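You operate a simulated robot arm through the tools that you are given. There is no shell and no other tool.

Carry out the task below with a simulated two-armed robot. There is one attempt and no reset: what you move stays moved.

TASK
Fill the teal bottle to its 150 mark: one pull at 100, then one at 50.
Fine: turn it clear of the nozzle afterwards; the others stay empty.

It is judged by the outcome, as a careful person would: the job done as asked, and still so three seconds after it is handed in. It fails if anything else is knocked over, pushed out of place, dropped, spilled or broken.

THE ROBOT
Two 7-joint arms with three-finger grippers on one trunk that stands fixed in place. Base frame: the origin is at the foot of the trunk, x ahead of it, y to its left, z up; the work surface is at about z = 0.86. Lengths are in m, angles in rad, forces in N, time in s.
The left shoulder is at [0.07, 0.146, 1.263], the right one opposite. With the tool pointing down near the work surface each hand reaches from about 0.24 to 0.68 m from the base axis, measured 20 degrees to its own side. Payload 2.2 kg a hand.
The TCP of each hand is the grasp point between the finger pads, 0.028 m short of the fingertips. In the tool frame z runs along the fingers and y along their closing line. Largest opening 0.102 m; the body of the gripper starts 0.071 m behind the TCP.
Orientation is told as [roll, pitch, yaw] about the base's x, y, z axes, in that order, counted from this pose: with the fingers straight down and closing along the base's y, the tool's x points along the base's -x, its y along +y and its z along -z.

THE INTERFACE
- The arms move only by the tool servo_tool. It takes "left_series", "right_series" or both (then of equal length, played together; a hand with none holds still); each is a list of rows, each a list of 3 entries, a list of its own where there are three numbers: the closure, from 0 (fully open) to 1 (shut), then the shift along the tool's x, y, z in m, then the turn, a rotation vector about the tool's x, y, z in rad. In form: [[hand, [dx, dy, dz], [wx, wy, wz]], ...]. A call has 1 to 20 rows; each row shifts and turns the commanded pose from where the row before left it, along the tool's axes as they then stand. Rows are played at 5 a second. More than 0.05 m and 0.15 rad between two rows, or a gripper value outside its range, and nothing of the call is played. Where a pose cannot be reached the arm comes as near as it can. A force on the tool above 40 N (or 10 N above the force at the start of the call, whichever is more), or a blocked arm, ends the call early, and 0.2 s more pass. The fingers move at their own pace and stop on an object; they squeeze with about 43 N. The grip force told is the motor's: it shows also when the fingers shut on nothing. Time passes only in rows, and 0.2 s behind the last, so rows that do not move let the fingers close. It gives the time, the measured TCP pose, the force on the tool (base axes), the opening and the grip force at its end, in the units of the frame above (readings bear some noise), with the torque about the TCP (base axes, N m) and any sound that the robot's microphone picked up, and new pictures: "show" is both (left out), scene, wrist or none (wrist: the cameras of the hands that moved).
- Cameras (640 x 400 px; columns grow to the right, rows downward): "scene" is now at [0.1329, 0.0118, 1.4795]; the picture's right is [0.14, -0.99, 0.00], its down [-0.67, -0.10, -0.73] and it looks along [0.73, 0.11, -0.68] (base axes); focal length 270 px, centre (320, 200). "left" rides on the left gripper at [0.072, 0.038, -0.086] in its tool frame; the picture's right is [-0.46, 0.89, 0.00], its down [-0.60, -0.32, -0.73] and it looks along [-0.65, -0.34, 0.68] (tool axes); focal length 256 px, centre (320, 200). "right" rides on the right gripper at [0.069, 0.044, -0.086] in its tool frame; the picture's right is [-0.53, 0.85, 0.00], its down [-0.58, -0.37, -0.73] and it looks along [-0.62, -0.39, 0.68] (tool axes); focal length 256 px, centre (320, 200). There is no depth. A picture from a camera that has moved, and an enlarged one, comes with that camera's place and axes in the base frame and with its lens.
- move_column(by): slides the trunk up (or, below 0, down) by that many m; the arms and the scene camera ride with it, the base frame stays. It gives what a move gives, with no picture.
- head_to(pan, tilt): turns the head with the scene camera to pan (to the left, within 1.501 rad either way) and tilt (down, from -0.506 to 1.204), counted from straight ahead of the robot. It gives what a move gives, and a new picture of the scene camera.
- enlarge(camera, box): a new picture of the part [left, top, right, bottom] of that camera's present view, enlarged. The clock stands still meanwhile.
- close_job(): hands the job in; it is judged then, once.

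Nothing tells you positions but the pictures and the camera data. Unless the task says otherwise, let go and move clear before handing in.

The tools are called after "Call:" as a command line: name --argument value ..., lists and objects as JSON in quotes. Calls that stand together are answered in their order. servo_tool: Moves the arms, as the interface text tells. Its arguments: {"type":"object","properties":{"left_series":{"type":"array","items":{"type":"array"}},"right_series":{"type":"array","items":{"type":"array"}},"show":{"type":"string","enum":["both","scene","wrist","none"]}},"required":[]} The other tools are called the same way: move_column (by) slides the trunk up or down; head_to (pan, tilt) turns the head that bears the scene camera; enlarge (camera, box) takes an enlarged picture of a part of a camera's view; close_job () hands the job in.

At the start:

```text
t: 0.0
left_eef_pos: [0.4668, 0.3337, 1.198]
left_tcp_rot: [0.001, -0.001, 0.0]
left_ft_force: [-1.0, 0.2, -0.2]
left_wrist_torque: [0.02, 0.03, 0.01]
left_opening: 0.1022
left_gripper_force: 0.0
right_eef_pos: [0.4983, -0.0934, 1.287]
right_tcp_rot: [-0.001, -0.001, 0.002]
right_ft_force: [0.2, 0.3, 0.0]
right_wrist_torque: [0.02, -0.01, -0.05]
right_opening: 0.1019
right_gripper_force: 0.0
trunk travel left (down, up): [-0.8, 0.14]
head pan, tilt: [0.145, 0.749]
```

scene: 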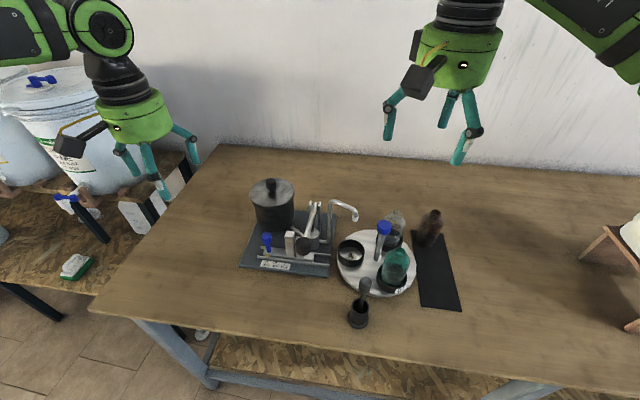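
right: 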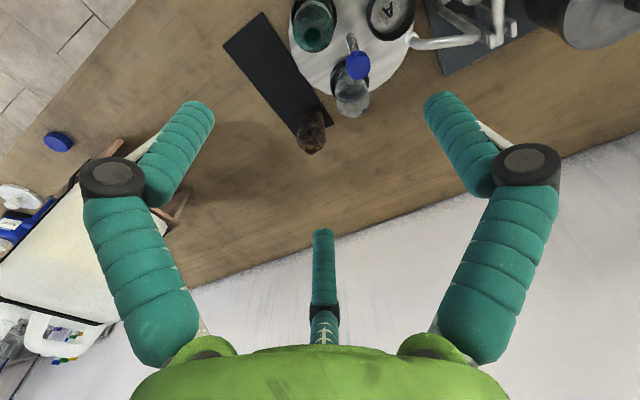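
left: 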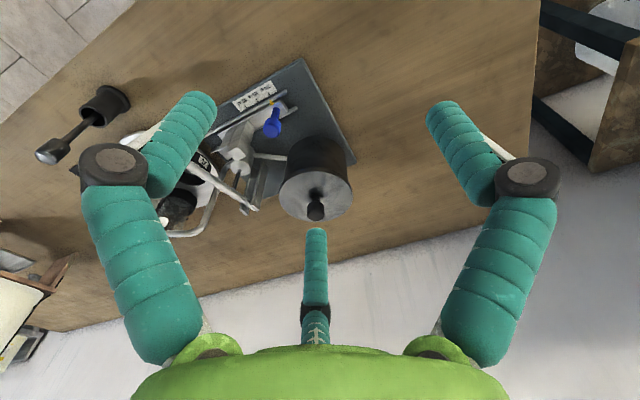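

I see a dispenser on a dark base (reservoir, lever, blue slider, curved nozzle) next to a white turntable carrying cups and bottles, including a teal one. I'll zoom in to understand the mechanism.

Call:
enlarge --camera "scene" --box '[220, 160, 420, 285]'

Call:
enlarge --camera "scene" --box '[320, 190, 480, 340]'

Call:
enlarge --camera "left" --box '[120, 50, 380, 260]'

Call:
enlarge --camera "right" --box '[220, 0, 540, 160]'

```text
3.20 times, centred on (320, 222) of scene
camera zoom: at [0.1329, 0.0118, 1.4795], right [0.14, -0.99, 0.0], down [-0.67, -0.1, -0.73], along [0.73, 0.11, -0.68], focal length 862 px, centre (320, 128)
```

zoom: 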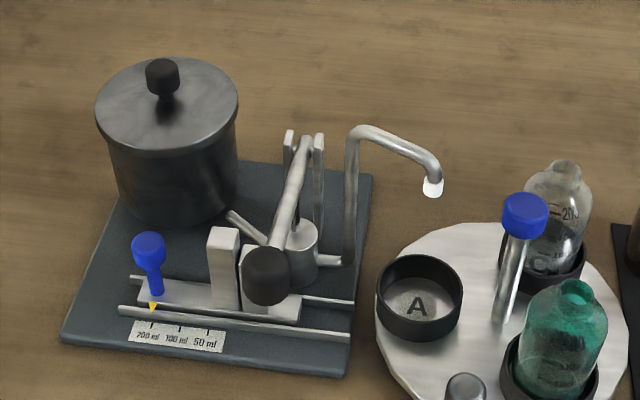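

```text
2.67 times, centred on (400, 265) of scene
camera zoom: at [0.1329, 0.0118, 1.4795], right [0.14, -0.99, 0.0], down [-0.67, -0.1, -0.73], along [0.73, 0.11, -0.68], focal length 719 px, centre (107, 27)
```

zoom: 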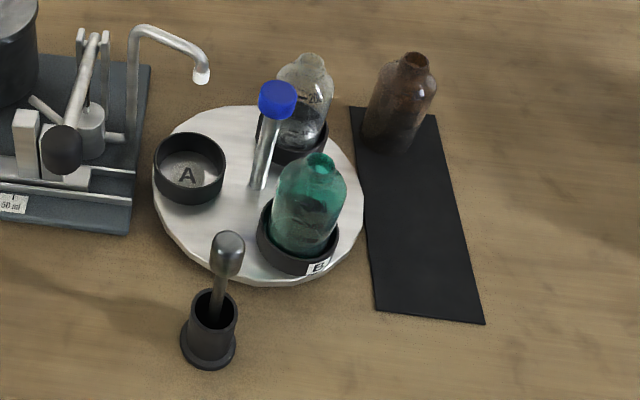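

```text
1.90 times, centred on (250, 155) of left
camera zoom: at [0.394, 0.3709, 1.2844], right [0.46, 0.89, 0.0], down [0.6, -0.32, 0.73], along [0.65, -0.34, -0.68], focal length 488 px, centre (453, 286)
```

zoom: 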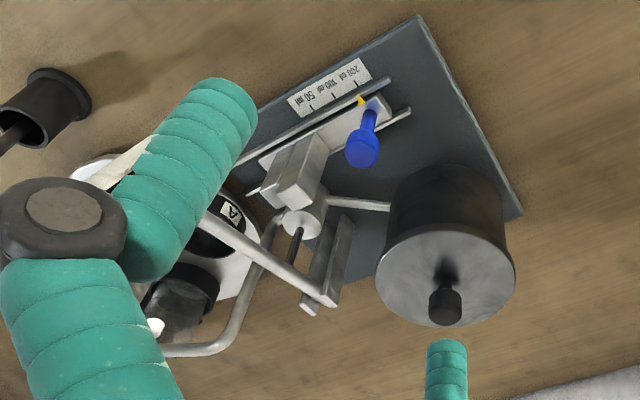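

```text
2.00 times, centred on (380, 80) of right
camera zoom: at [0.4299, -0.0505, 1.3724], right [0.53, 0.85, 0.0], down [0.58, -0.37, 0.73], along [0.62, -0.39, -0.68], focal length 512 px, centre (200, 440)
```

zoom: 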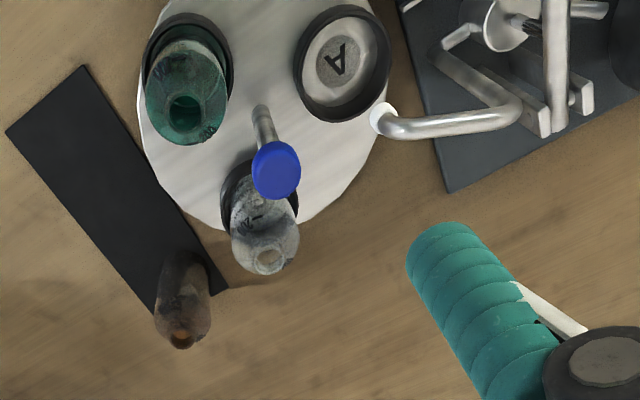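

The scene makes sense so far. The pump has a black-knobbed lever and a blue slider with a 200/100/50 scale, and the nozzle sits over empty cup A at about (0.564, -0.007, 1.03). The turntable is centred near (0.562, -0.075) with a blue-capped spindle. I'll check the grippers and the mechanism in more detail.

Call:
enlarge --camera "scene" --box '[360, 0, 520, 100]'

Call:
enlarge --camera "scene" --box '[240, 220, 352, 290]'

Call:
enlarge --camera "left" --box '[200, 70, 312, 140]'

Call:
enlarge --camera "scene" --box '[60, 60, 220, 160]'

```text
4.00 times, centred on (440, 50) of scene
camera zoom: at [0.1329, 0.0118, 1.4795], right [0.14, -0.99, 0.0], down [-0.67, -0.1, -0.73], along [0.73, 0.11, -0.68], focal length 1078 px, centre (-160, 800)
```

zoom: 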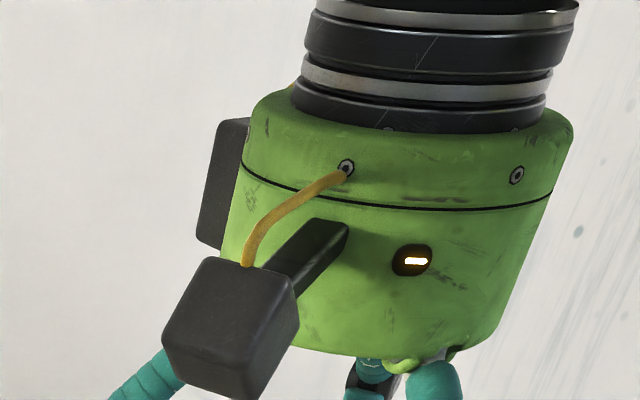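

```text
5.71 times, centred on (296, 255) of scene
camera zoom: at [0.1329, 0.0118, 1.4795], right [0.14, -0.99, 0.0], down [-0.67, -0.1, -0.73], along [0.73, 0.11, -0.68], focal length 1540 px, centre (457, -114)
```

zoom: 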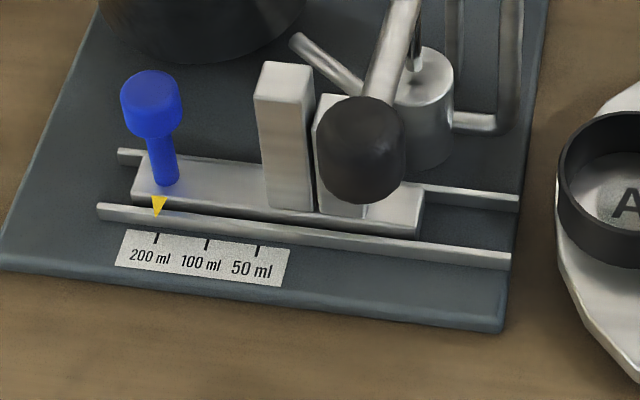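

```text
5.71 times, centred on (256, 105) of left
camera zoom: at [0.394, 0.3709, 1.2844], right [0.46, 0.89, 0.0], down [0.6, -0.32, 0.73], along [0.65, -0.34, -0.68], focal length 1463 px, centre (686, 743)
```

zoom: 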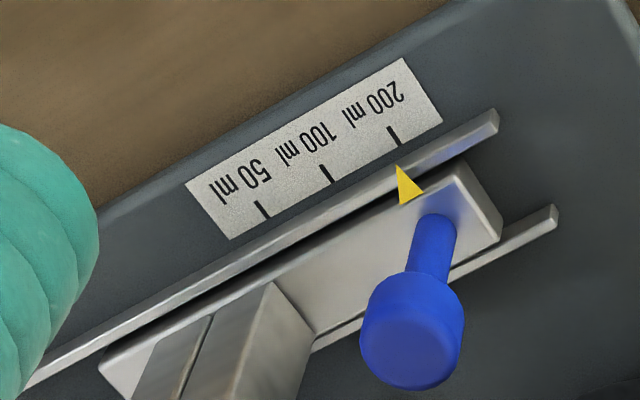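

```text
4.00 times, centred on (140, 110) of scene
camera zoom: at [0.1329, 0.0118, 1.4795], right [0.14, -0.99, 0.0], down [-0.67, -0.1, -0.73], along [0.73, 0.11, -0.68], focal length 1078 px, centre (1040, 560)
```

zoom: 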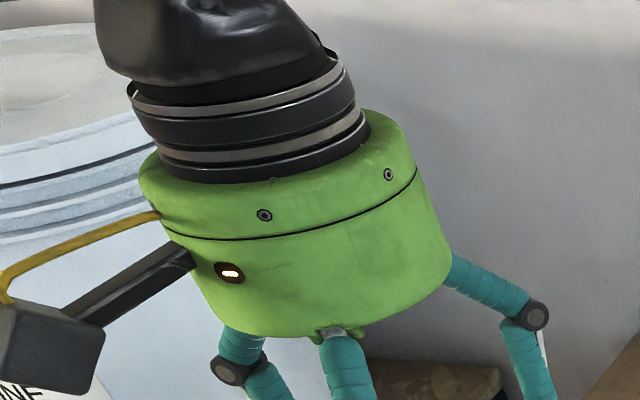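

The slider knob is at about (0.547, 0.209, 0.944). The slider runs along y with 24 mm between marks: 200 at y≈0.211, 100 at 0.187, 50 at 0.163. Before approaching, I'll close the grippers in free air to see how the fingers really look, and move the left hand a little for a better view of the lever.

Call:
servo_tool --left_series '[[0.5, [0, 0, 0], [0, 0, 0]], [1, [0, 0, 0], [0, 0, 0]], [1, [0, 0, 0], [0, 0, 0]], [1, [0, 0, 0], [0, 0, 0]]]' --right_series '[[0.5, [0, 0, 0], [0, 0, 0]], [0.5, [0, 0, 0], [0, 0, 0]], [0.5, [0, 0, 0], [0, 0, 0]], [0.5, [0, 0, 0], [0, 0, 0]]]' --show "both"

```text
t: 1.0
left_eef_pos: [0.4642, 0.3332, 1.1986]
left_tcp_rot: [0.0, 0.0, 0.001]
left_ft_force: [0.3, -0.1, 0.8]
left_wrist_torque: [0.0, -0.01, 0.01]
left_opening: 0.0021
left_gripper_force: 31.5
right_eef_pos: [0.499, -0.0944, 1.2866]
right_tcp_rot: [0.0, 0.0, -0.001]
right_ft_force: [-0.2, 0.0, 0.8]
right_wrist_torque: [0.02, -0.01, 0.01]
right_opening: 0.051
right_gripper_force: 0.1
trunk travel left (down, up): [-0.8, 0.14]
head pan, tilt: [0.145, 0.749]
camera scene: at [0.1329, 0.0118, 1.4795], right [0.14, -0.99, 0.0], down [-0.67, -0.1, -0.73], along [0.73, 0.11, -0.68], focal length 270 px, centre (320, 200)
camera right: at [0.4298, -0.0506, 1.3724], right [0.53, 0.85, 0.0], down [0.58, -0.37, 0.73], along [0.62, -0.39, -0.68], focal length 256 px, centre (320, 200)
camera left: at [0.394, 0.3709, 1.2844], right [0.46, 0.89, 0.0], down [0.6, -0.32, 0.73], along [0.65, -0.34, -0.68], focal length 256 px, centre (320, 200)
```

scene: 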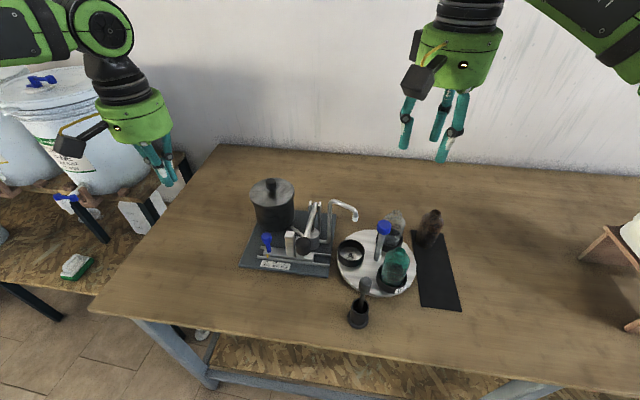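
right: 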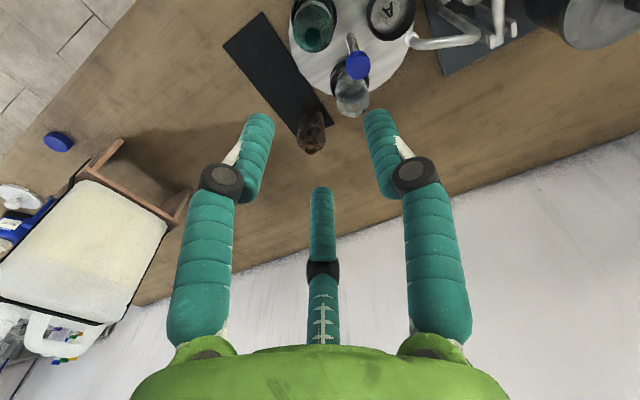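
left: 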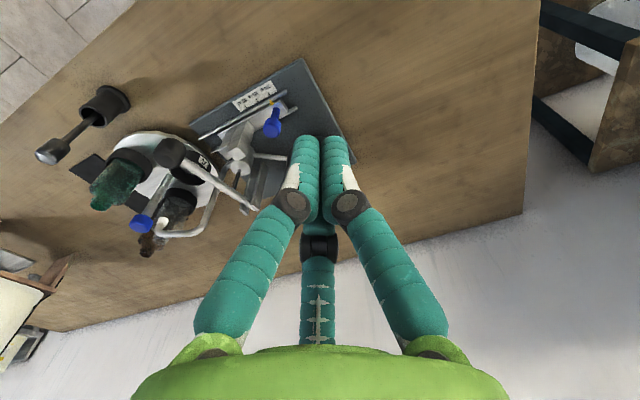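

The hand looks three-fingered but closes on the TCP as described. With the left hand shut, the lever ball is now visible in the left camera, so I'll enlarge that.

Call:
enlarge --camera "left" --box '[120, 70, 312, 190]'

Call:
enlarge --camera "right" --box '[270, 0, 526, 160]'

Call:
enlarge --camera "left" --box '[70, 120, 230, 220]'

Call:
enlarge --camera "scene" --box '[328, 200, 424, 300]'

```text
3.33 times, centred on (216, 130) of left
camera zoom: at [0.394, 0.3709, 1.2844], right [0.46, 0.89, 0.0], down [0.6, -0.32, 0.73], along [0.65, -0.34, -0.68], focal length 853 px, centre (667, 433)
```

zoom: 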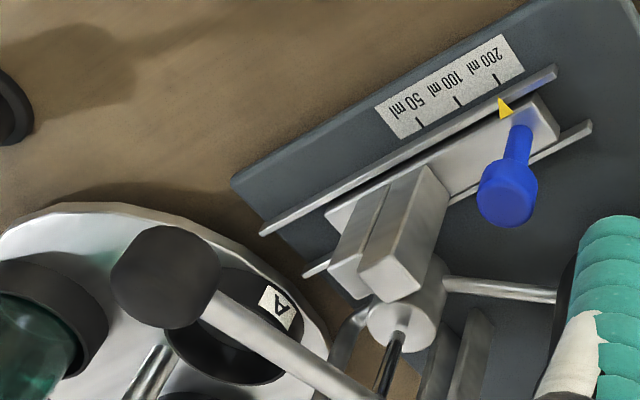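

```text
2.50 times, centred on (398, 80) of right
camera zoom: at [0.4298, -0.0506, 1.3724], right [0.53, 0.85, 0.0], down [0.58, -0.37, 0.73], along [0.62, -0.39, -0.68], focal length 640 px, centre (125, 500)
```

zoom: 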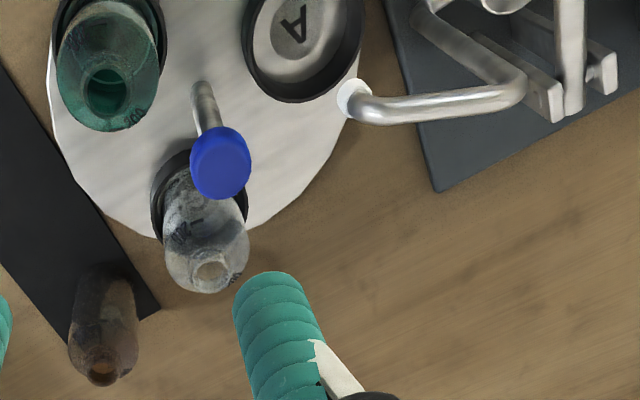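

```text
4.00 times, centred on (150, 170) of left
camera zoom: at [0.394, 0.3709, 1.2844], right [0.46, 0.89, 0.0], down [0.6, -0.32, 0.73], along [0.65, -0.34, -0.68], focal length 1024 px, centre (1000, 320)
```

zoom: 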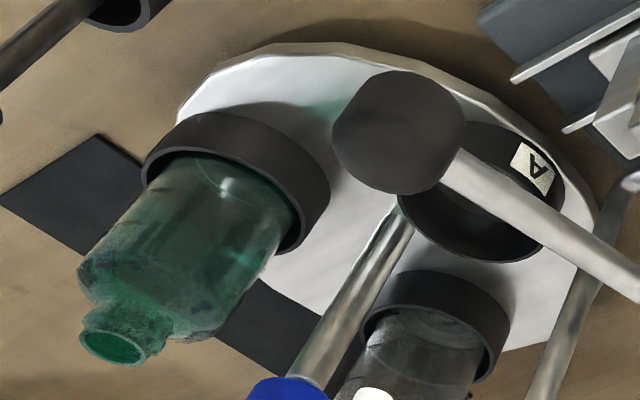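

```text
4.00 times, centred on (376, 250) of scene
camera zoom: at [0.1329, 0.0118, 1.4795], right [0.14, -0.99, 0.0], down [-0.67, -0.1, -0.73], along [0.73, 0.11, -0.68], focal length 1078 px, centre (96, 0)
```

zoom: 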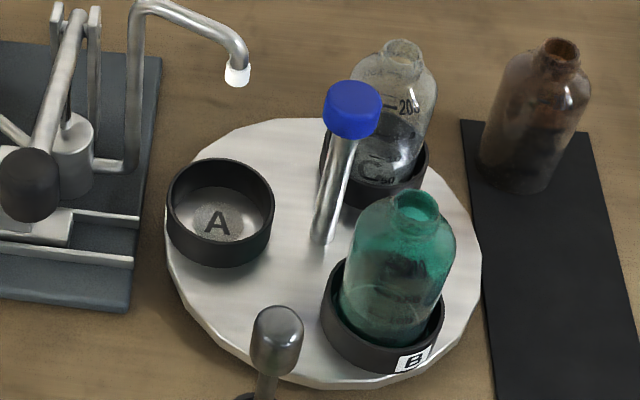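

The lever ball is at about (0.485, 0.100, 1.009), hinged near (0.656, 0.101, 0.97), and the slider blocks act as its stops. The teal bottle sits in slot B at -150° around the spindle, so it needs a 120° clockwise turn to come under the nozzle. I'll first yaw the right hand +90° in free air, which leaves room to turn the knob clockwise.

Call:
servo_tool --right_series '[[0.42, [0, 0, 0], [0, 0, -0.1428]], [0.42, [0, 0, 0], [0, 0, -0.1428]], [0.42, [0, 0, 0], [0, 0, -0.1428]], [0.42, [0, 0, 0], [0, 0, -0.1428]], [0.42, [0, 0, 0], [0, 0, -0.1428]], [0.42, [0, 0, 0], [0, 0, -0.1428]], [0.42, [0, 0, 0], [0, 0, -0.1428]], [0.42, [0, 0, 0], [0, 0, -0.1428]], [0.42, [0, 0, 0], [0, 0, -0.1428]], [0.42, [0, 0, 0], [0, 0, -0.1428]], [0.42, [0, 0, 0], [0, 0, -0.1428]]]' --show "both"

```text
t: 3.4
left_eef_pos: [0.4642, 0.3341, 1.1991]
left_tcp_rot: [-0.002, 0.0, 0.0]
left_ft_force: [-1.4, 0.3, 0.0]
left_wrist_torque: [0.02, 0.02, 0.01]
left_opening: 0.0022
left_gripper_force: 31.7
right_eef_pos: [0.3492, -0.0459, 1.2426]
right_tcp_rot: [-0.001, 0.002, 1.569]
right_ft_force: [-1.1, -0.2, 0.8]
right_wrist_torque: [-0.02, -0.02, 0.0]
right_opening: 0.0592
right_gripper_force: 0.1
right hand out of reach, approached as far as the arm can: row 7, 8, 9, 10, 11
trunk travel left (down, up): [-0.8, 0.14]
head pan, tilt: [0.145, 0.749]
camera scene: at [0.132, 0.0124, 1.4796], right [0.14, -0.99, 0.0], down [-0.67, -0.1, -0.73], along [0.73, 0.11, -0.68], focal length 270 px, centre (320, 200)
camera right: at [0.305, -0.115, 1.3275], right [-0.84, 0.54, 0.0], down [0.36, 0.58, 0.73], along [0.39, 0.62, -0.68], focal length 256 px, centre (320, 200)
```

scene: 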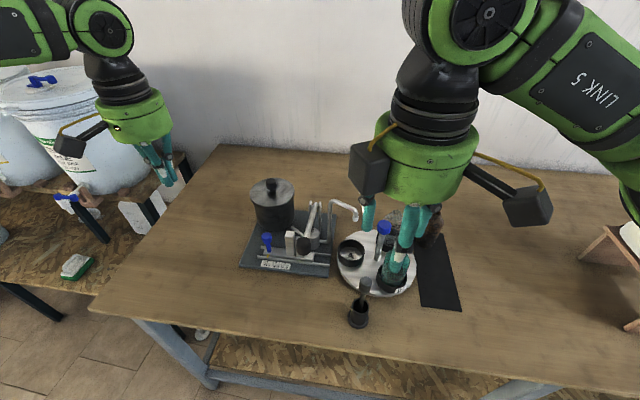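
right: 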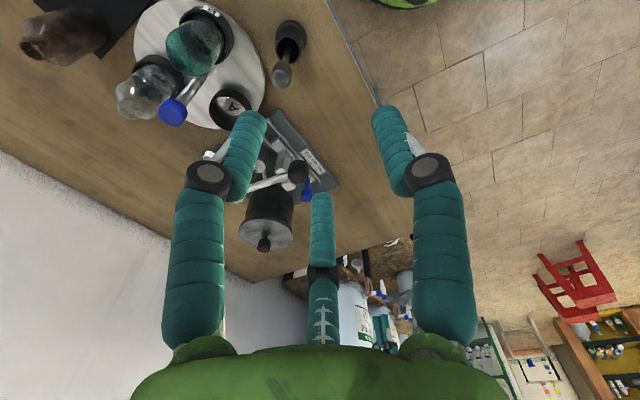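

The yaw was reached, but at this height the arm could not hold the position and backed off to (0.349, -0.046, 1.243). I'll lower it with 0.15 m of clear space below and see where it settles.

Call:
servo_tool --right_series '[[0.42, [0, 0, 0.03], [0, 0, 0]], [0.42, [0, 0, 0.03], [0, 0, 0]], [0.42, [0, 0, 0.03], [0, 0, 0]], [0.42, [0, 0, 0.03], [0, 0, 0]], [0.42, [0, 0, 0], [0, 0, 0]]]' --show "scene"

```text
t: 4.6
left_eef_pos: [0.4649, 0.3328, 1.1985]
left_tcp_rot: [0.0, -0.002, -0.001]
left_ft_force: [0.0, -0.5, 0.3]
left_wrist_torque: [-0.01, 0.01, -0.02]
left_opening: 0.0022
left_gripper_force: 31.1
right_eef_pos: [0.3486, -0.0451, 1.1224]
right_tcp_rot: [-0.002, 0.0, 1.57]
right_ft_force: [-0.5, -0.4, 0.5]
right_wrist_torque: [0.01, 0.03, 0.04]
right_opening: 0.0592
right_gripper_force: 0.0
trunk travel left (down, up): [-0.8, 0.14]
head pan, tilt: [0.145, 0.749]
camera scene: at [0.1326, 0.012, 1.4795], right [0.14, -0.99, 0.0], down [-0.67, -0.1, -0.73], along [0.73, 0.11, -0.68], focal length 270 px, centre (320, 200)
```

scene: 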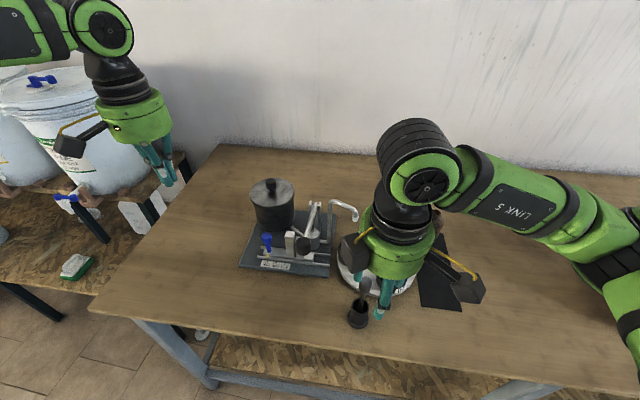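

The hand now holds yaw 90° at (0.349, -0.045, 1.122), and its commands restart from where it actually is. Next I'll slide across above the spindle, with the fingertips staying above the nozzle arch.

Call:
servo_tool --right_series '[[0.42, [0.007, -0.03, 0], [0, 0, 0]], [0.42, [0.007, -0.03, 0], [0, 0, 0]], [0.42, [0.007, -0.03, 0], [0, 0, 0]], [0.42, [0.0074, -0.03, 0], [0, 0, 0]], [0.42, [0, -0.03, 0], [0, 0, 0]], [0.42, [0, -0.03, 0], [0, 0, 0]], [0.42, [0, -0.0334, 0], [0, 0, 0]], [0.42, [0, 0, 0], [0, 0, 0]]]' --show "both"

```text
t: 6.4
left_eef_pos: [0.4651, 0.3335, 1.2001]
left_tcp_rot: [0.001, -0.002, 0.0]
left_ft_force: [0.2, 0.7, 0.3]
left_wrist_torque: [0.0, 0.02, 0.03]
left_opening: 0.0022
left_gripper_force: 31.4
right_eef_pos: [0.3484, -0.0454, 1.1227]
right_tcp_rot: [-0.001, 0.001, 1.57]
right_ft_force: [0.5, 0.1, 0.1]
right_wrist_torque: [0.01, 0.04, -0.01]
right_opening: 0.0592
right_gripper_force: 0.1
right hand out of reach, approached as far as the arm can: row 1, 2, 3, 4, 5, 6, 7
trunk travel left (down, up): [-0.8, 0.14]
head pan, tilt: [0.145, 0.749]
camera scene: at [0.1329, 0.0118, 1.4795], right [0.14, -0.99, 0.0], down [-0.67, -0.1, -0.73], along [0.73, 0.11, -0.68], focal length 270 px, centre (320, 200)
camera right: at [0.3052, -0.115, 1.2081], right [-0.84, 0.53, 0.0], down [0.36, 0.58, 0.73], along [0.39, 0.62, -0.68], focal length 256 px, centre (320, 200)
```

scene: 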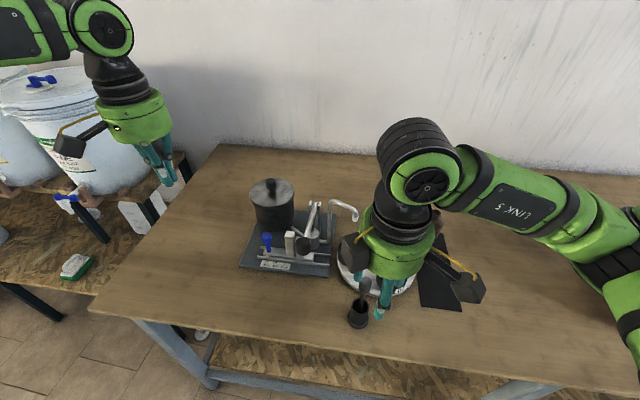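
right: 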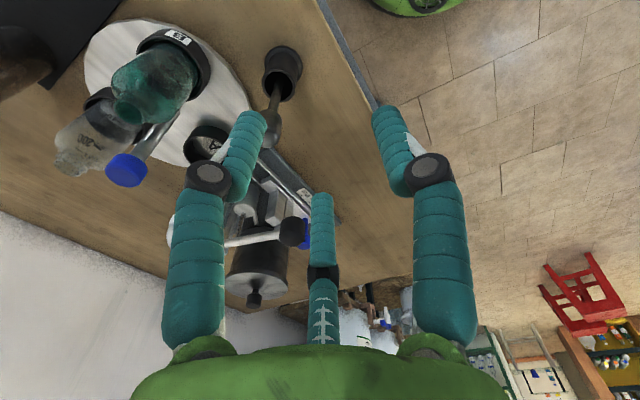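

The wrist hits its limit at +90° yaw, so that orientation is not usable farther out. I'll bring the yaw back to about 0.6 rad and then move over the spindle, turning the knob in smaller strokes with regrasps.

Call:
servo_tool --right_series '[[0.42, [0, 0, 0], [0, 0, 0.14]], [0.42, [0, 0, 0], [0, 0, 0.14]], [0.42, [0, 0, 0], [0, 0, 0.14]], [0.42, [0, 0, 0], [0, 0, 0.14]], [0.42, [0, 0, 0], [0, 0, 0.14]], [0.42, [0, 0, 0], [0, 0, 0.14]], [0.42, [0, 0, 0], [0, 0, 0.13]], [0.42, [0, 0, 0], [0, 0, 0]]]' --show "scene"

```text
t: 8.2
left_eef_pos: [0.4653, 0.3323, 1.1987]
left_tcp_rot: [0.0, -0.002, 0.001]
left_ft_force: [-0.5, 0.0, -0.3]
left_wrist_torque: [0.03, 0.03, -0.01]
left_opening: 0.0022
left_gripper_force: 31.3
right_eef_pos: [0.3485, -0.0444, 1.1236]
right_tcp_rot: [-0.001, -0.001, 0.599]
right_ft_force: [-0.4, -0.4, 0.3]
right_wrist_torque: [0.0, 0.01, 0.02]
right_opening: 0.0591
right_gripper_force: 0.1
trunk travel left (down, up): [-0.8, 0.14]
head pan, tilt: [0.145, 0.749]
camera scene: at [0.1329, 0.0118, 1.4795], right [0.14, -0.99, 0.0], down [-0.67, -0.1, -0.73], along [0.73, 0.11, -0.68], focal length 270 px, centre (320, 200)
```

scene: 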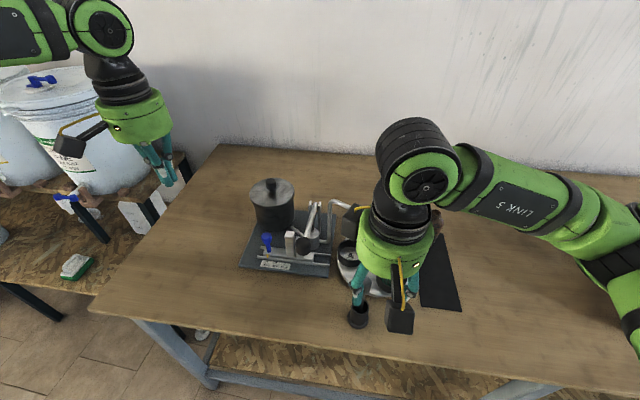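

Yaw is now 0.6 rad. Next I'll move across to a point above the spindle at the same height.

Call:
servo_tool --right_series '[[0.42, [-0.02663, -0.02408, 0], [0, 0, 0]], [0.42, [-0.02663, -0.02408, 0], [0, 0, 0]], [0.42, [-0.02663, -0.02408, 0], [0, 0, 0]], [0.42, [-0.02663, -0.02408, 0], [0, 0, 0]], [0.42, [-0.02663, -0.02408, 0], [0, 0, 0]], [0.42, [-0.02663, -0.02408, 0], [0, 0, 0]], [0.42, [0, 0, 0], [0, 0, 0]]]' --show "both"

```text
t: 9.8
left_eef_pos: [0.4647, 0.333, 1.1985]
left_tcp_rot: [0.001, -0.002, -0.002]
left_ft_force: [-0.3, 0.1, -0.1]
left_wrist_torque: [-0.04, 0.01, 0.01]
left_opening: 0.0019
left_gripper_force: 30.8
right_eef_pos: [0.5616, -0.0743, 1.124]
right_tcp_rot: [-0.001, -0.002, 0.6]
right_ft_force: [-0.1, -0.4, -0.1]
right_wrist_torque: [-0.01, 0.0, -0.03]
right_opening: 0.0591
right_gripper_force: 0.2
trunk travel left (down, up): [-0.8, 0.14]
head pan, tilt: [0.145, 0.749]
camera scene: at [0.1325, 0.0115, 1.4796], right [0.14, -0.99, 0.0], down [-0.67, -0.1, -0.73], along [0.73, 0.11, -0.68], focal length 270 px, centre (320, 200)
camera right: at [0.4796, -0.0782, 1.209], right [-0.04, 1.0, 0.0], down [0.68, 0.03, 0.73], along [0.73, 0.03, -0.68], focal length 256 px, centre (320, 200)
```

scene: 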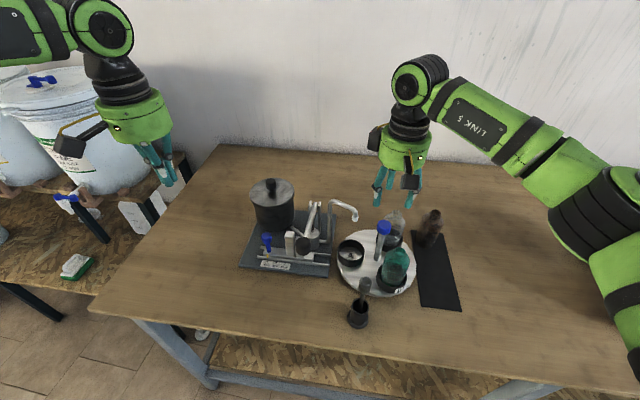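
right: 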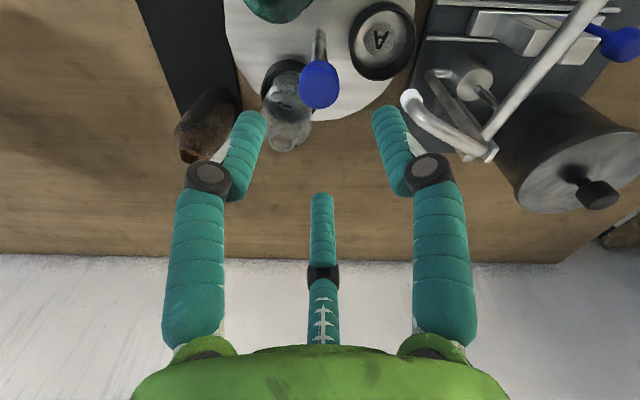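

The TCP reads (0.5616, -0.0743), right over the spindle. I'll come down to just above the knob and test how far positive yaw can go there.

Call:
servo_tool --right_series '[[0.42, [0, 0, 0.03], [0, 0, 0]], [0.42, [0, 0, 0.03], [0, 0, 0]], [0.42, [0, 0, 0], [0, 0, -0.1]], [0.42, [0, 0, 0], [0, 0, -0.1]], [0.42, [0, 0, 0], [0, 0, -0.1]], [0.42, [0, 0, 0], [0, 0, 0]]]' --show "both"

```text
t: 11.2
left_eef_pos: [0.4655, 0.333, 1.1973]
left_tcp_rot: [0.0, -0.001, -0.001]
left_ft_force: [-0.2, 0.2, 0.8]
left_wrist_torque: [0.02, -0.03, -0.01]
left_opening: 0.0021
left_gripper_force: 31.1
right_eef_pos: [0.5603, -0.0732, 1.0617]
right_tcp_rot: [-0.001, -0.003, 0.749]
right_ft_force: [-0.7, 1.0, -0.8]
right_wrist_torque: [0.0, -0.01, -0.02]
right_opening: 0.0589
right_gripper_force: 0.1
right hand out of reach, approached as far as the arm can: row 4, 5
trunk travel left (down, up): [-0.8, 0.14]
head pan, tilt: [0.145, 0.749]
camera scene: at [0.1327, 0.0119, 1.4795], right [0.14, -0.99, 0.0], down [-0.67, -0.1, -0.73], along [0.73, 0.11, -0.68], focal length 270 px, centre (320, 200)
camera right: at [0.4812, -0.0894, 1.1482], right [-0.19, 0.98, 0.0], down [0.67, 0.13, 0.73], along [0.72, 0.14, -0.68], focal length 256 px, centre (320, 200)
```

scene: 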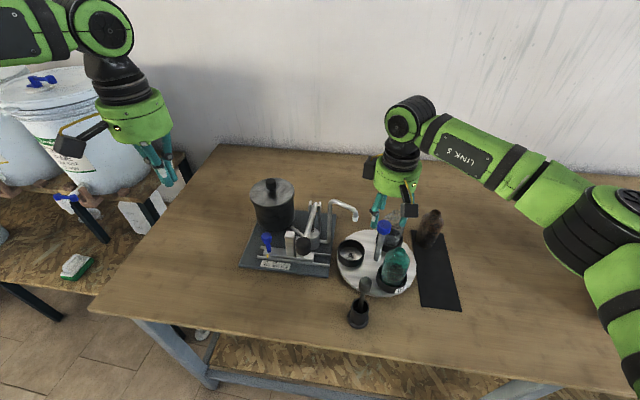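
right: 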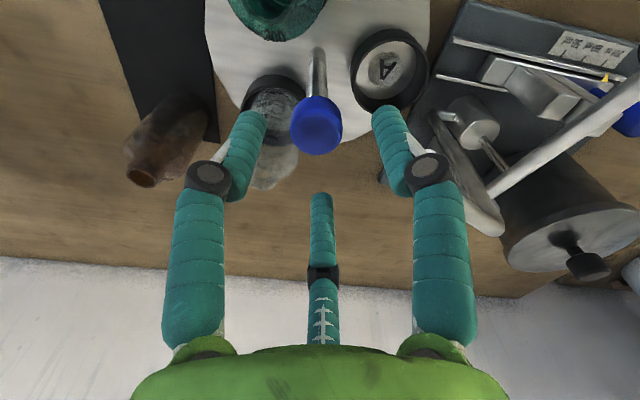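

Yaw tops out near 0.75 rad here, which is enough for two strokes of about 60°. I'll check the knob alignment closely before lowering.

Call:
enlarge --camera "right" --box '[220, 20, 444, 160]'

Call:
enlarge --camera "scene" --box '[324, 160, 436, 230]'

```text
2.86 times, centred on (332, 90) of right
camera zoom: at [0.4812, -0.0894, 1.1482], right [-0.19, 0.98, 0.0], down [0.67, 0.13, 0.73], along [0.72, 0.14, -0.68], focal length 731 px, centre (286, 514)
```

zoom: 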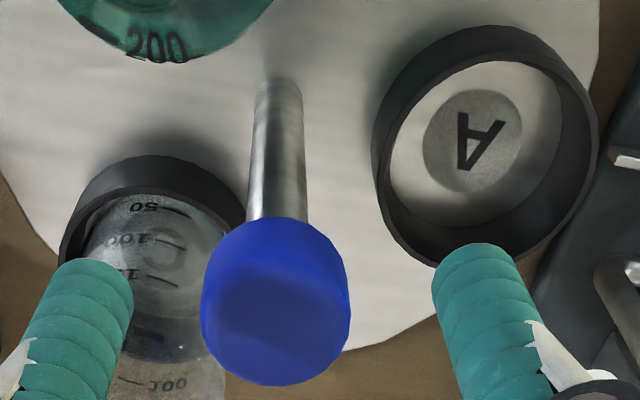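

```text
5.71 times, centred on (380, 195) of scene
camera zoom: at [0.1327, 0.0119, 1.4795], right [0.14, -0.99, 0.0], down [-0.67, -0.1, -0.73], along [0.73, 0.11, -0.68], focal length 1540 px, centre (-23, 229)
```

zoom: 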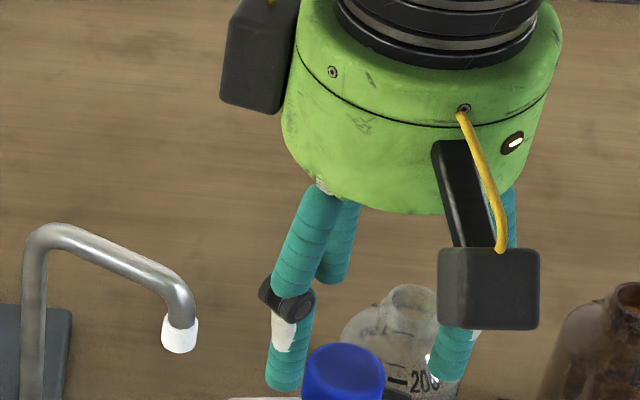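

The knob is within about 2 mm of the tool axis. I'll make that small correction, lower so the pads are level with the cap, and close on it.

Call:
servo_tool --right_series '[[0.42, [0.0016, 0.0004, 0.017], [0, 0, 0]], [0.42, [0, 0, 0.017], [0, 0, 0]], [0.42, [0, 0, 0.017], [0, 0, 0]], [0.42, [0, 0, 0], [0, 0, 0]]]' --show "both"

```text
t: 12.2
left_eef_pos: [0.4656, 0.3327, 1.1984]
left_tcp_rot: [0.001, -0.001, 0.001]
left_ft_force: [0.3, 0.2, -0.6]
left_wrist_torque: [-0.02, -0.02, 0.0]
left_opening: 0.0017
left_gripper_force: 31.2
right_eef_pos: [0.5608, -0.0739, 1.0138]
right_tcp_rot: [0.002, -0.001, 0.75]
right_ft_force: [-0.3, 0.0, -0.3]
right_wrist_torque: [-0.03, 0.03, -0.02]
right_opening: 0.0587
right_gripper_force: 0.1
trunk travel left (down, up): [-0.8, 0.14]
head pan, tilt: [0.145, 0.749]
camera scene: at [0.1328, 0.0118, 1.4795], right [0.14, -0.99, 0.0], down [-0.67, -0.1, -0.73], along [0.73, 0.11, -0.68], focal length 270 px, centre (320, 200)
camera right: at [0.4806, -0.0898, 1.0974], right [-0.19, 0.98, 0.0], down [0.67, 0.13, 0.73], along [0.72, 0.14, -0.68], focal length 256 px, centre (320, 200)
```

scene: 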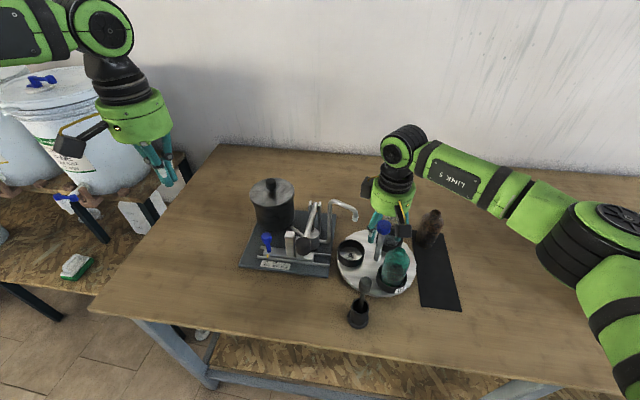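
right: 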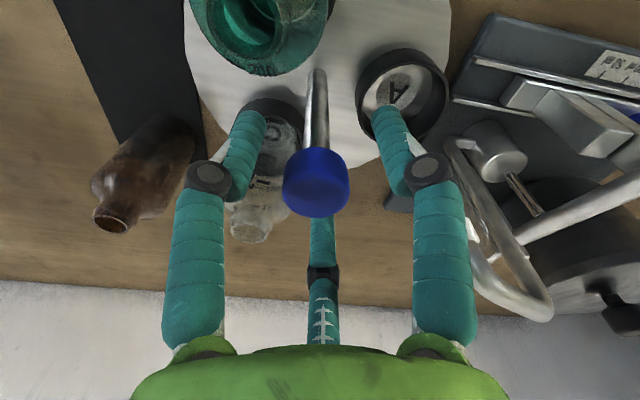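

The knob sits between the fingers with the TCP at cap height. Closing now.

Call:
servo_tool --right_series '[[0.6, [0, 0, 0], [0, 0, 0]], [0.8, [0, 0, 0], [0, 0, 0]], [1, [0, 0, 0], [0, 0, 0]], [1, [0, 0, 0], [0, 0, 0]]]' --show "wrist"

```text
t: 13.2
left_eef_pos: [0.4679, 0.334, 1.1979]
left_tcp_rot: [-0.001, 0.001, -0.001]
left_ft_force: [-0.1, -0.4, -0.3]
left_wrist_torque: [-0.02, -0.02, -0.02]
left_opening: 0.0021
left_gripper_force: 31.3
right_eef_pos: [0.564, -0.0736, 1.0121]
right_tcp_rot: [-0.001, -0.003, 0.75]
right_ft_force: [15.1, -0.5, 5.2]
right_wrist_torque: [-0.06, -0.54, 0.09]
right_opening: 0.0315
right_gripper_force: 43.1
trunk travel left (down, up): [-0.8, 0.14]
head pan, tilt: [0.145, 0.749]
camera right: at [0.4838, -0.0898, 1.0973], right [-0.18, 0.98, 0.0], down [0.67, 0.12, 0.73], along [0.72, 0.14, -0.68], focal length 256 px, centre (320, 200)
```

right: 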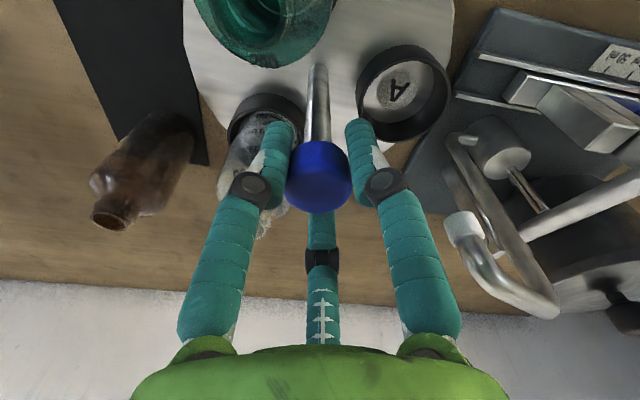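

The grip is solid at 31.5 mm, with the hand pulled 3 mm in +x by a slight offset, which I'll relieve. Then comes a short clockwise test turn.

Call:
servo_tool --right_series '[[1, [-0.0022, -0.002, 0], [0, 0, 0]], [1, [0, 0, 0], [0, 0, 0.08]], [1, [0, 0, 0], [0, 0, 0.1]], [1, [0, 0, 0], [0, 0, 0.1]], [1, [0, 0, 0], [0, 0, 0]]]' --show "both"

```text
t: 14.4
left_eef_pos: [0.4682, 0.332, 1.198]
left_tcp_rot: [0.0, 0.0, 0.001]
left_ft_force: [-0.2, 0.3, 0.0]
left_wrist_torque: [-0.02, -0.04, -0.03]
left_opening: 0.0019
left_gripper_force: 31.6
right_eef_pos: [0.5648, -0.0755, 1.0112]
right_tcp_rot: [-0.002, -0.001, 0.468]
right_ft_force: [15.1, -5.9, 13.2]
right_wrist_torque: [-0.55, 0.14, -0.03]
right_opening: 0.0303
right_gripper_force: 44.9
trunk travel left (down, up): [-0.8, 0.14]
head pan, tilt: [0.145, 0.749]
camera scene: at [0.1347, 0.0107, 1.4794], right [0.14, -0.99, 0.0], down [-0.67, -0.1, -0.73], along [0.72, 0.11, -0.68], focal length 270 px, centre (320, 200)
camera right: at [0.4838, -0.0678, 1.0972], right [0.1, 1.0, 0.0], down [0.68, -0.07, 0.73], along [0.73, -0.07, -0.68], focal length 256 px, centre (320, 200)
```

scene: 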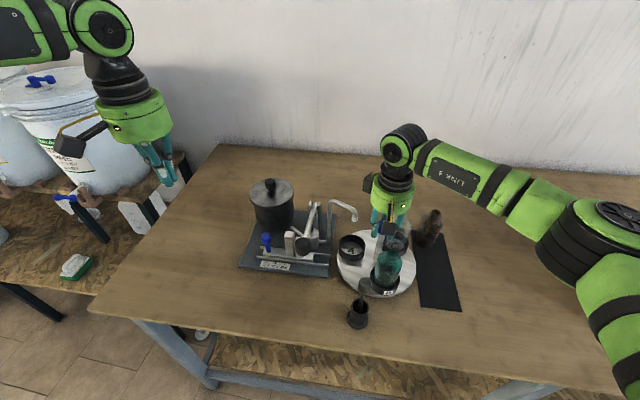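
right: 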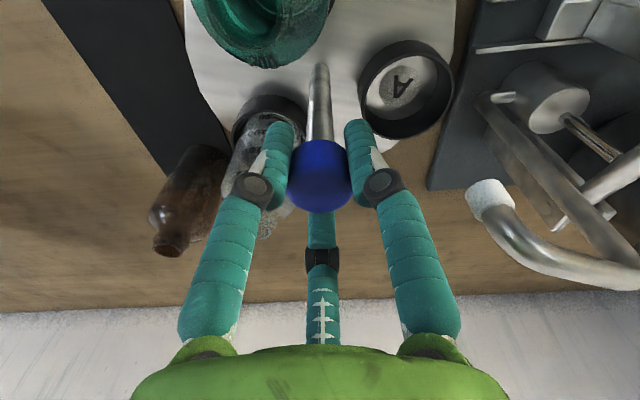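

The table turns with the knob and the wrist view confirms it. I'll ease off the residual side load and continue clockwise to about yaw -0.3.

Call:
servo_tool --right_series '[[1, [-0.0022, -0.0022, -0.002], [0, 0, 0]], [1, [0, 0, 0], [0, 0, 0.1]], [1, [0, 0, 0], [0, 0, 0.1]], [1, [0, 0, 0], [0, 0, 0.1]], [1, [0, 0, 0], [0, 0, 0]]]' --show "both"

```text
t: 15.6
left_eef_pos: [0.4661, 0.3326, 1.1976]
left_tcp_rot: [0.001, 0.0, 0.0]
left_ft_force: [0.7, -0.3, 0.5]
left_wrist_torque: [-0.03, -0.01, 0.0]
left_opening: 0.0022
left_gripper_force: 31.8
right_eef_pos: [0.5642, -0.0751, 1.011]
right_tcp_rot: [0.002, 0.005, 0.169]
right_ft_force: [-3.8, -3.0, -11.8]
right_wrist_torque: [0.63, -0.42, -0.01]
right_opening: 0.03
right_gripper_force: 45.1
trunk travel left (down, up): [-0.8, 0.14]
head pan, tilt: [0.145, 0.749]
camera scene: at [0.1341, 0.0107, 1.4792], right [0.14, -0.99, 0.0], down [-0.67, -0.1, -0.73], along [0.72, 0.11, -0.68], focal length 270 px, centre (320, 200)
camera right: at [0.4905, -0.0444, 1.0979], right [0.38, 0.92, 0.0], down [0.63, -0.26, 0.73], along [0.67, -0.28, -0.69], focal length 256 px, centre (320, 200)
```

scene: 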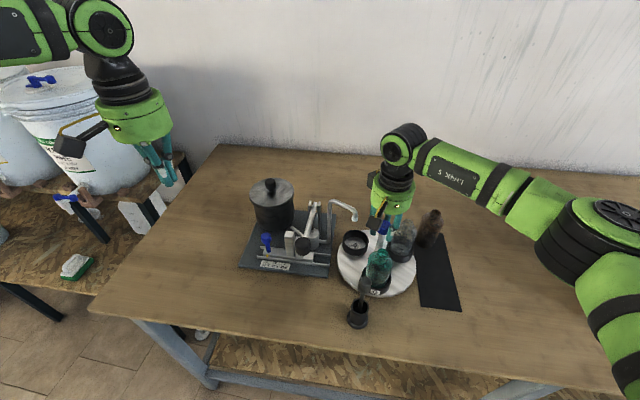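
right: 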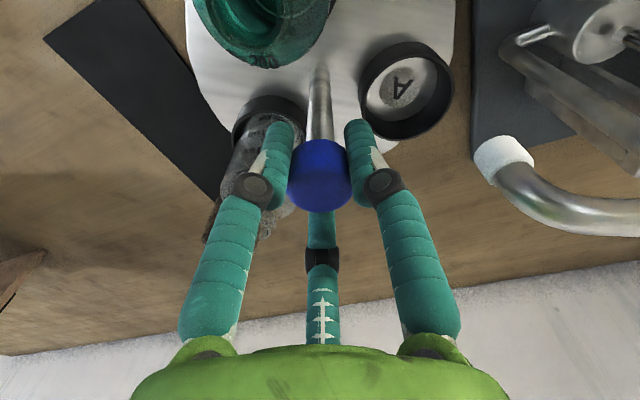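

The turn is going smoothly. I'll neutralise the vertical load and continue another 0.5 rad.

Call:
servo_tool --right_series '[[1, [0, 0, 0.001], [0, 0, 0]], [1, [0, 0, 0], [0, 0, 0.1]], [1, [0, 0, 0], [0, 0, 0.1]], [1, [0, 0, 0], [0, 0, 0.1]], [1, [0, 0, 0], [0, 0, 0.1]], [1, [0, 0, 0], [0, 0, 0.1]], [1, [0, 0, 0], [0, 0, 0]]]' --show "both"

```text
t: 17.2
left_eef_pos: [0.4653, 0.3332, 1.1991]
left_tcp_rot: [0.0, 0.0, 0.0]
left_ft_force: [0.4, 0.1, 0.2]
left_wrist_torque: [-0.02, -0.01, 0.02]
left_opening: 0.0022
left_gripper_force: 32.0
right_eef_pos: [0.5647, -0.0753, 1.012]
right_tcp_rot: [0.0, 0.002, -0.333]
right_ft_force: [-12.0, -0.1, -16.7]
right_wrist_torque: [0.52, 0.69, 0.01]
right_opening: 0.0302
right_gripper_force: 45.3
trunk travel left (down, up): [-0.8, 0.14]
head pan, tilt: [0.145, 0.749]
camera scene: at [0.1328, 0.0111, 1.4795], right [0.14, -0.99, 0.0], down [-0.67, -0.1, -0.73], along [0.73, 0.11, -0.68], focal length 270 px, centre (320, 200)
camera right: at [0.5146, -0.012, 1.0977], right [0.78, 0.63, 0.0], down [0.43, -0.53, 0.73], along [0.46, -0.57, -0.68], focal length 256 px, centre (320, 200)
```

scene: 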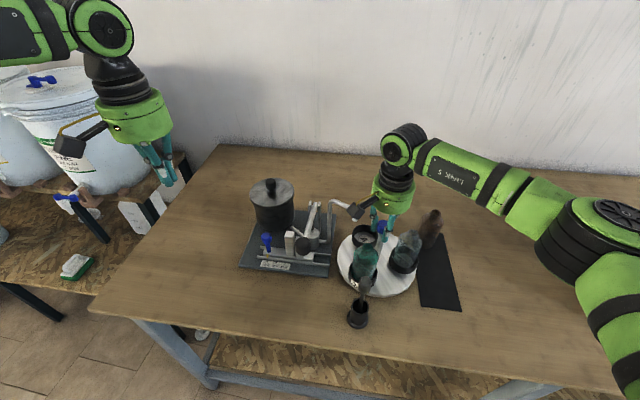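
right: 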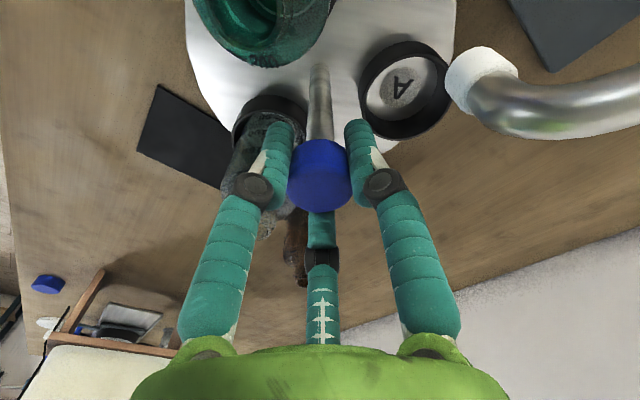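

The table has turned about 62°. I'll release, rise clear, yaw back to about +0.7, and look before regrasping.

Call:
servo_tool --right_series '[[0.8, [0, 0, 0], [0, 0, 0]], [0.48, [0, 0, 0], [0, 0, 0]], [0.46, [0, 0, 0], [0, 0, 0]], [0.46, [0, 0, -0.02], [0, 0, 0]], [0.46, [0, 0, -0.03], [0, 0, 0]], [0.46, [0, 0, -0.03], [0, 0, 0]], [0.46, [0, 0, -0.02], [0, 0, 0]], [0.46, [0, 0, 0], [0, 0, -0.13]], [0.46, [0, 0, 0], [0, 0, -0.13]], [0.46, [0, 0, 0], [0, 0, -0.13]], [0.46, [0, 0, 0], [0, 0, -0.13]], [0.46, [0, 0, 0], [0, 0, -0.13]], [0.46, [0, 0, 0], [0, 0, -0.13]], [0.46, [0, 0, 0], [0, 0, -0.13]], [0.46, [0, 0, 0], [0, 0, -0.1]], [0.46, [0, 0, 0], [0, 0, 0]]]' --show "both"

```text
t: 20.6
left_eef_pos: [0.4659, 0.3346, 1.1991]
left_tcp_rot: [0.001, 0.0, 0.002]
left_ft_force: [-0.6, -0.2, 0.2]
left_wrist_torque: [0.01, -0.01, 0.0]
left_opening: 0.0024
left_gripper_force: 31.1
right_eef_pos: [0.5662, -0.0746, 1.1135]
right_tcp_rot: [0.0, 0.001, 0.683]
right_ft_force: [0.8, -0.6, -0.4]
right_wrist_torque: [0.01, -0.06, 0.0]
right_opening: 0.0551
right_gripper_force: 0.1
trunk travel left (down, up): [-0.8, 0.14]
head pan, tilt: [0.145, 0.749]
camera scene: at [0.1329, 0.0118, 1.4795], right [0.14, -0.99, 0.0], down [-0.67, -0.1, -0.73], along [0.73, 0.11, -0.68], focal length 270 px, centre (320, 200)
camera right: at [0.4849, -0.0853, 1.1992], right [-0.12, 0.99, 0.0], down [0.68, 0.08, 0.73], along [0.73, 0.09, -0.68], focal length 256 px, centre (320, 200)
```

scene: 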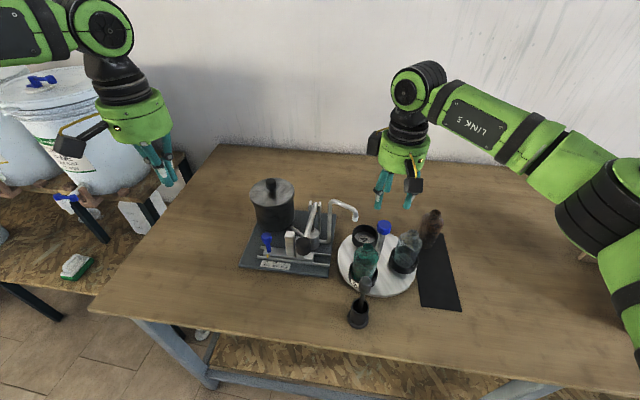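
right: 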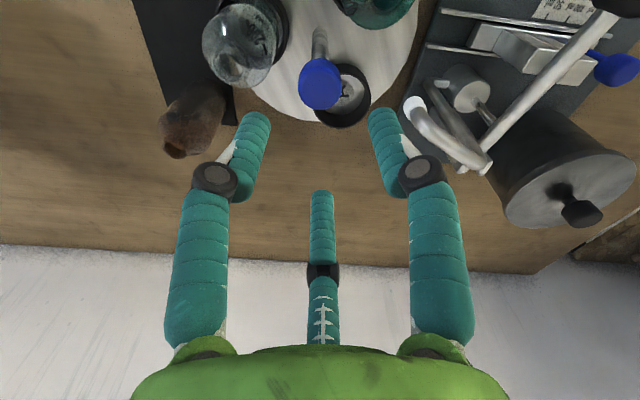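

The table holds its position. I'll measure the current slot angles from an enlarged view.

Call:
enlarge --camera "scene" --box '[320, 200, 432, 305]'

Call:
enlarge --camera "right" --box '[190, 0, 446, 160]'

```text
3.81 times, centred on (376, 252) of scene
camera zoom: at [0.1329, 0.0118, 1.4795], right [0.14, -0.99, 0.0], down [-0.67, -0.1, -0.73], along [0.73, 0.11, -0.68], focal length 1027 px, centre (107, 0)
```

zoom: 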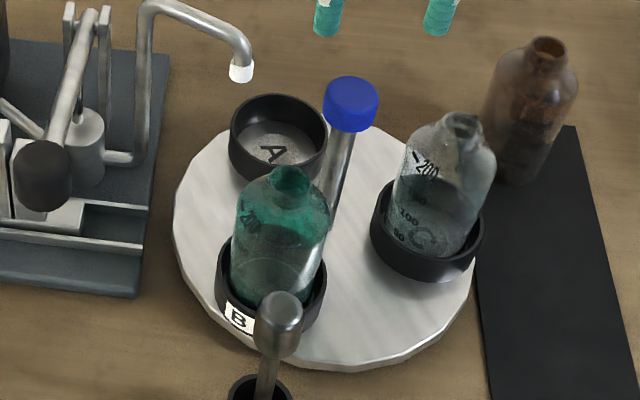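

```text
2.50 times, centred on (318, 80) of right
camera zoom: at [0.4849, -0.0853, 1.1992], right [-0.12, 0.99, 0.0], down [0.68, 0.08, 0.73], along [0.73, 0.09, -0.68], focal length 640 px, centre (325, 500)
```

zoom: 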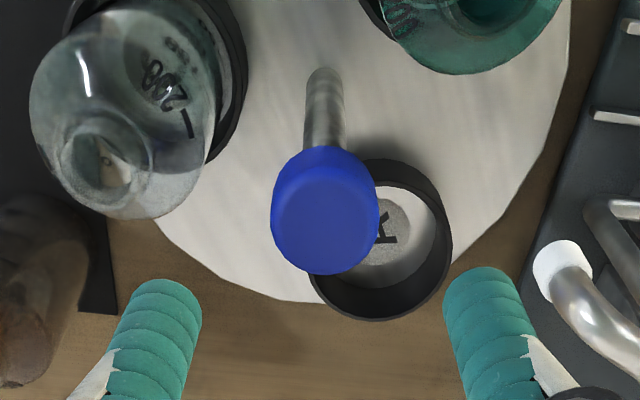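

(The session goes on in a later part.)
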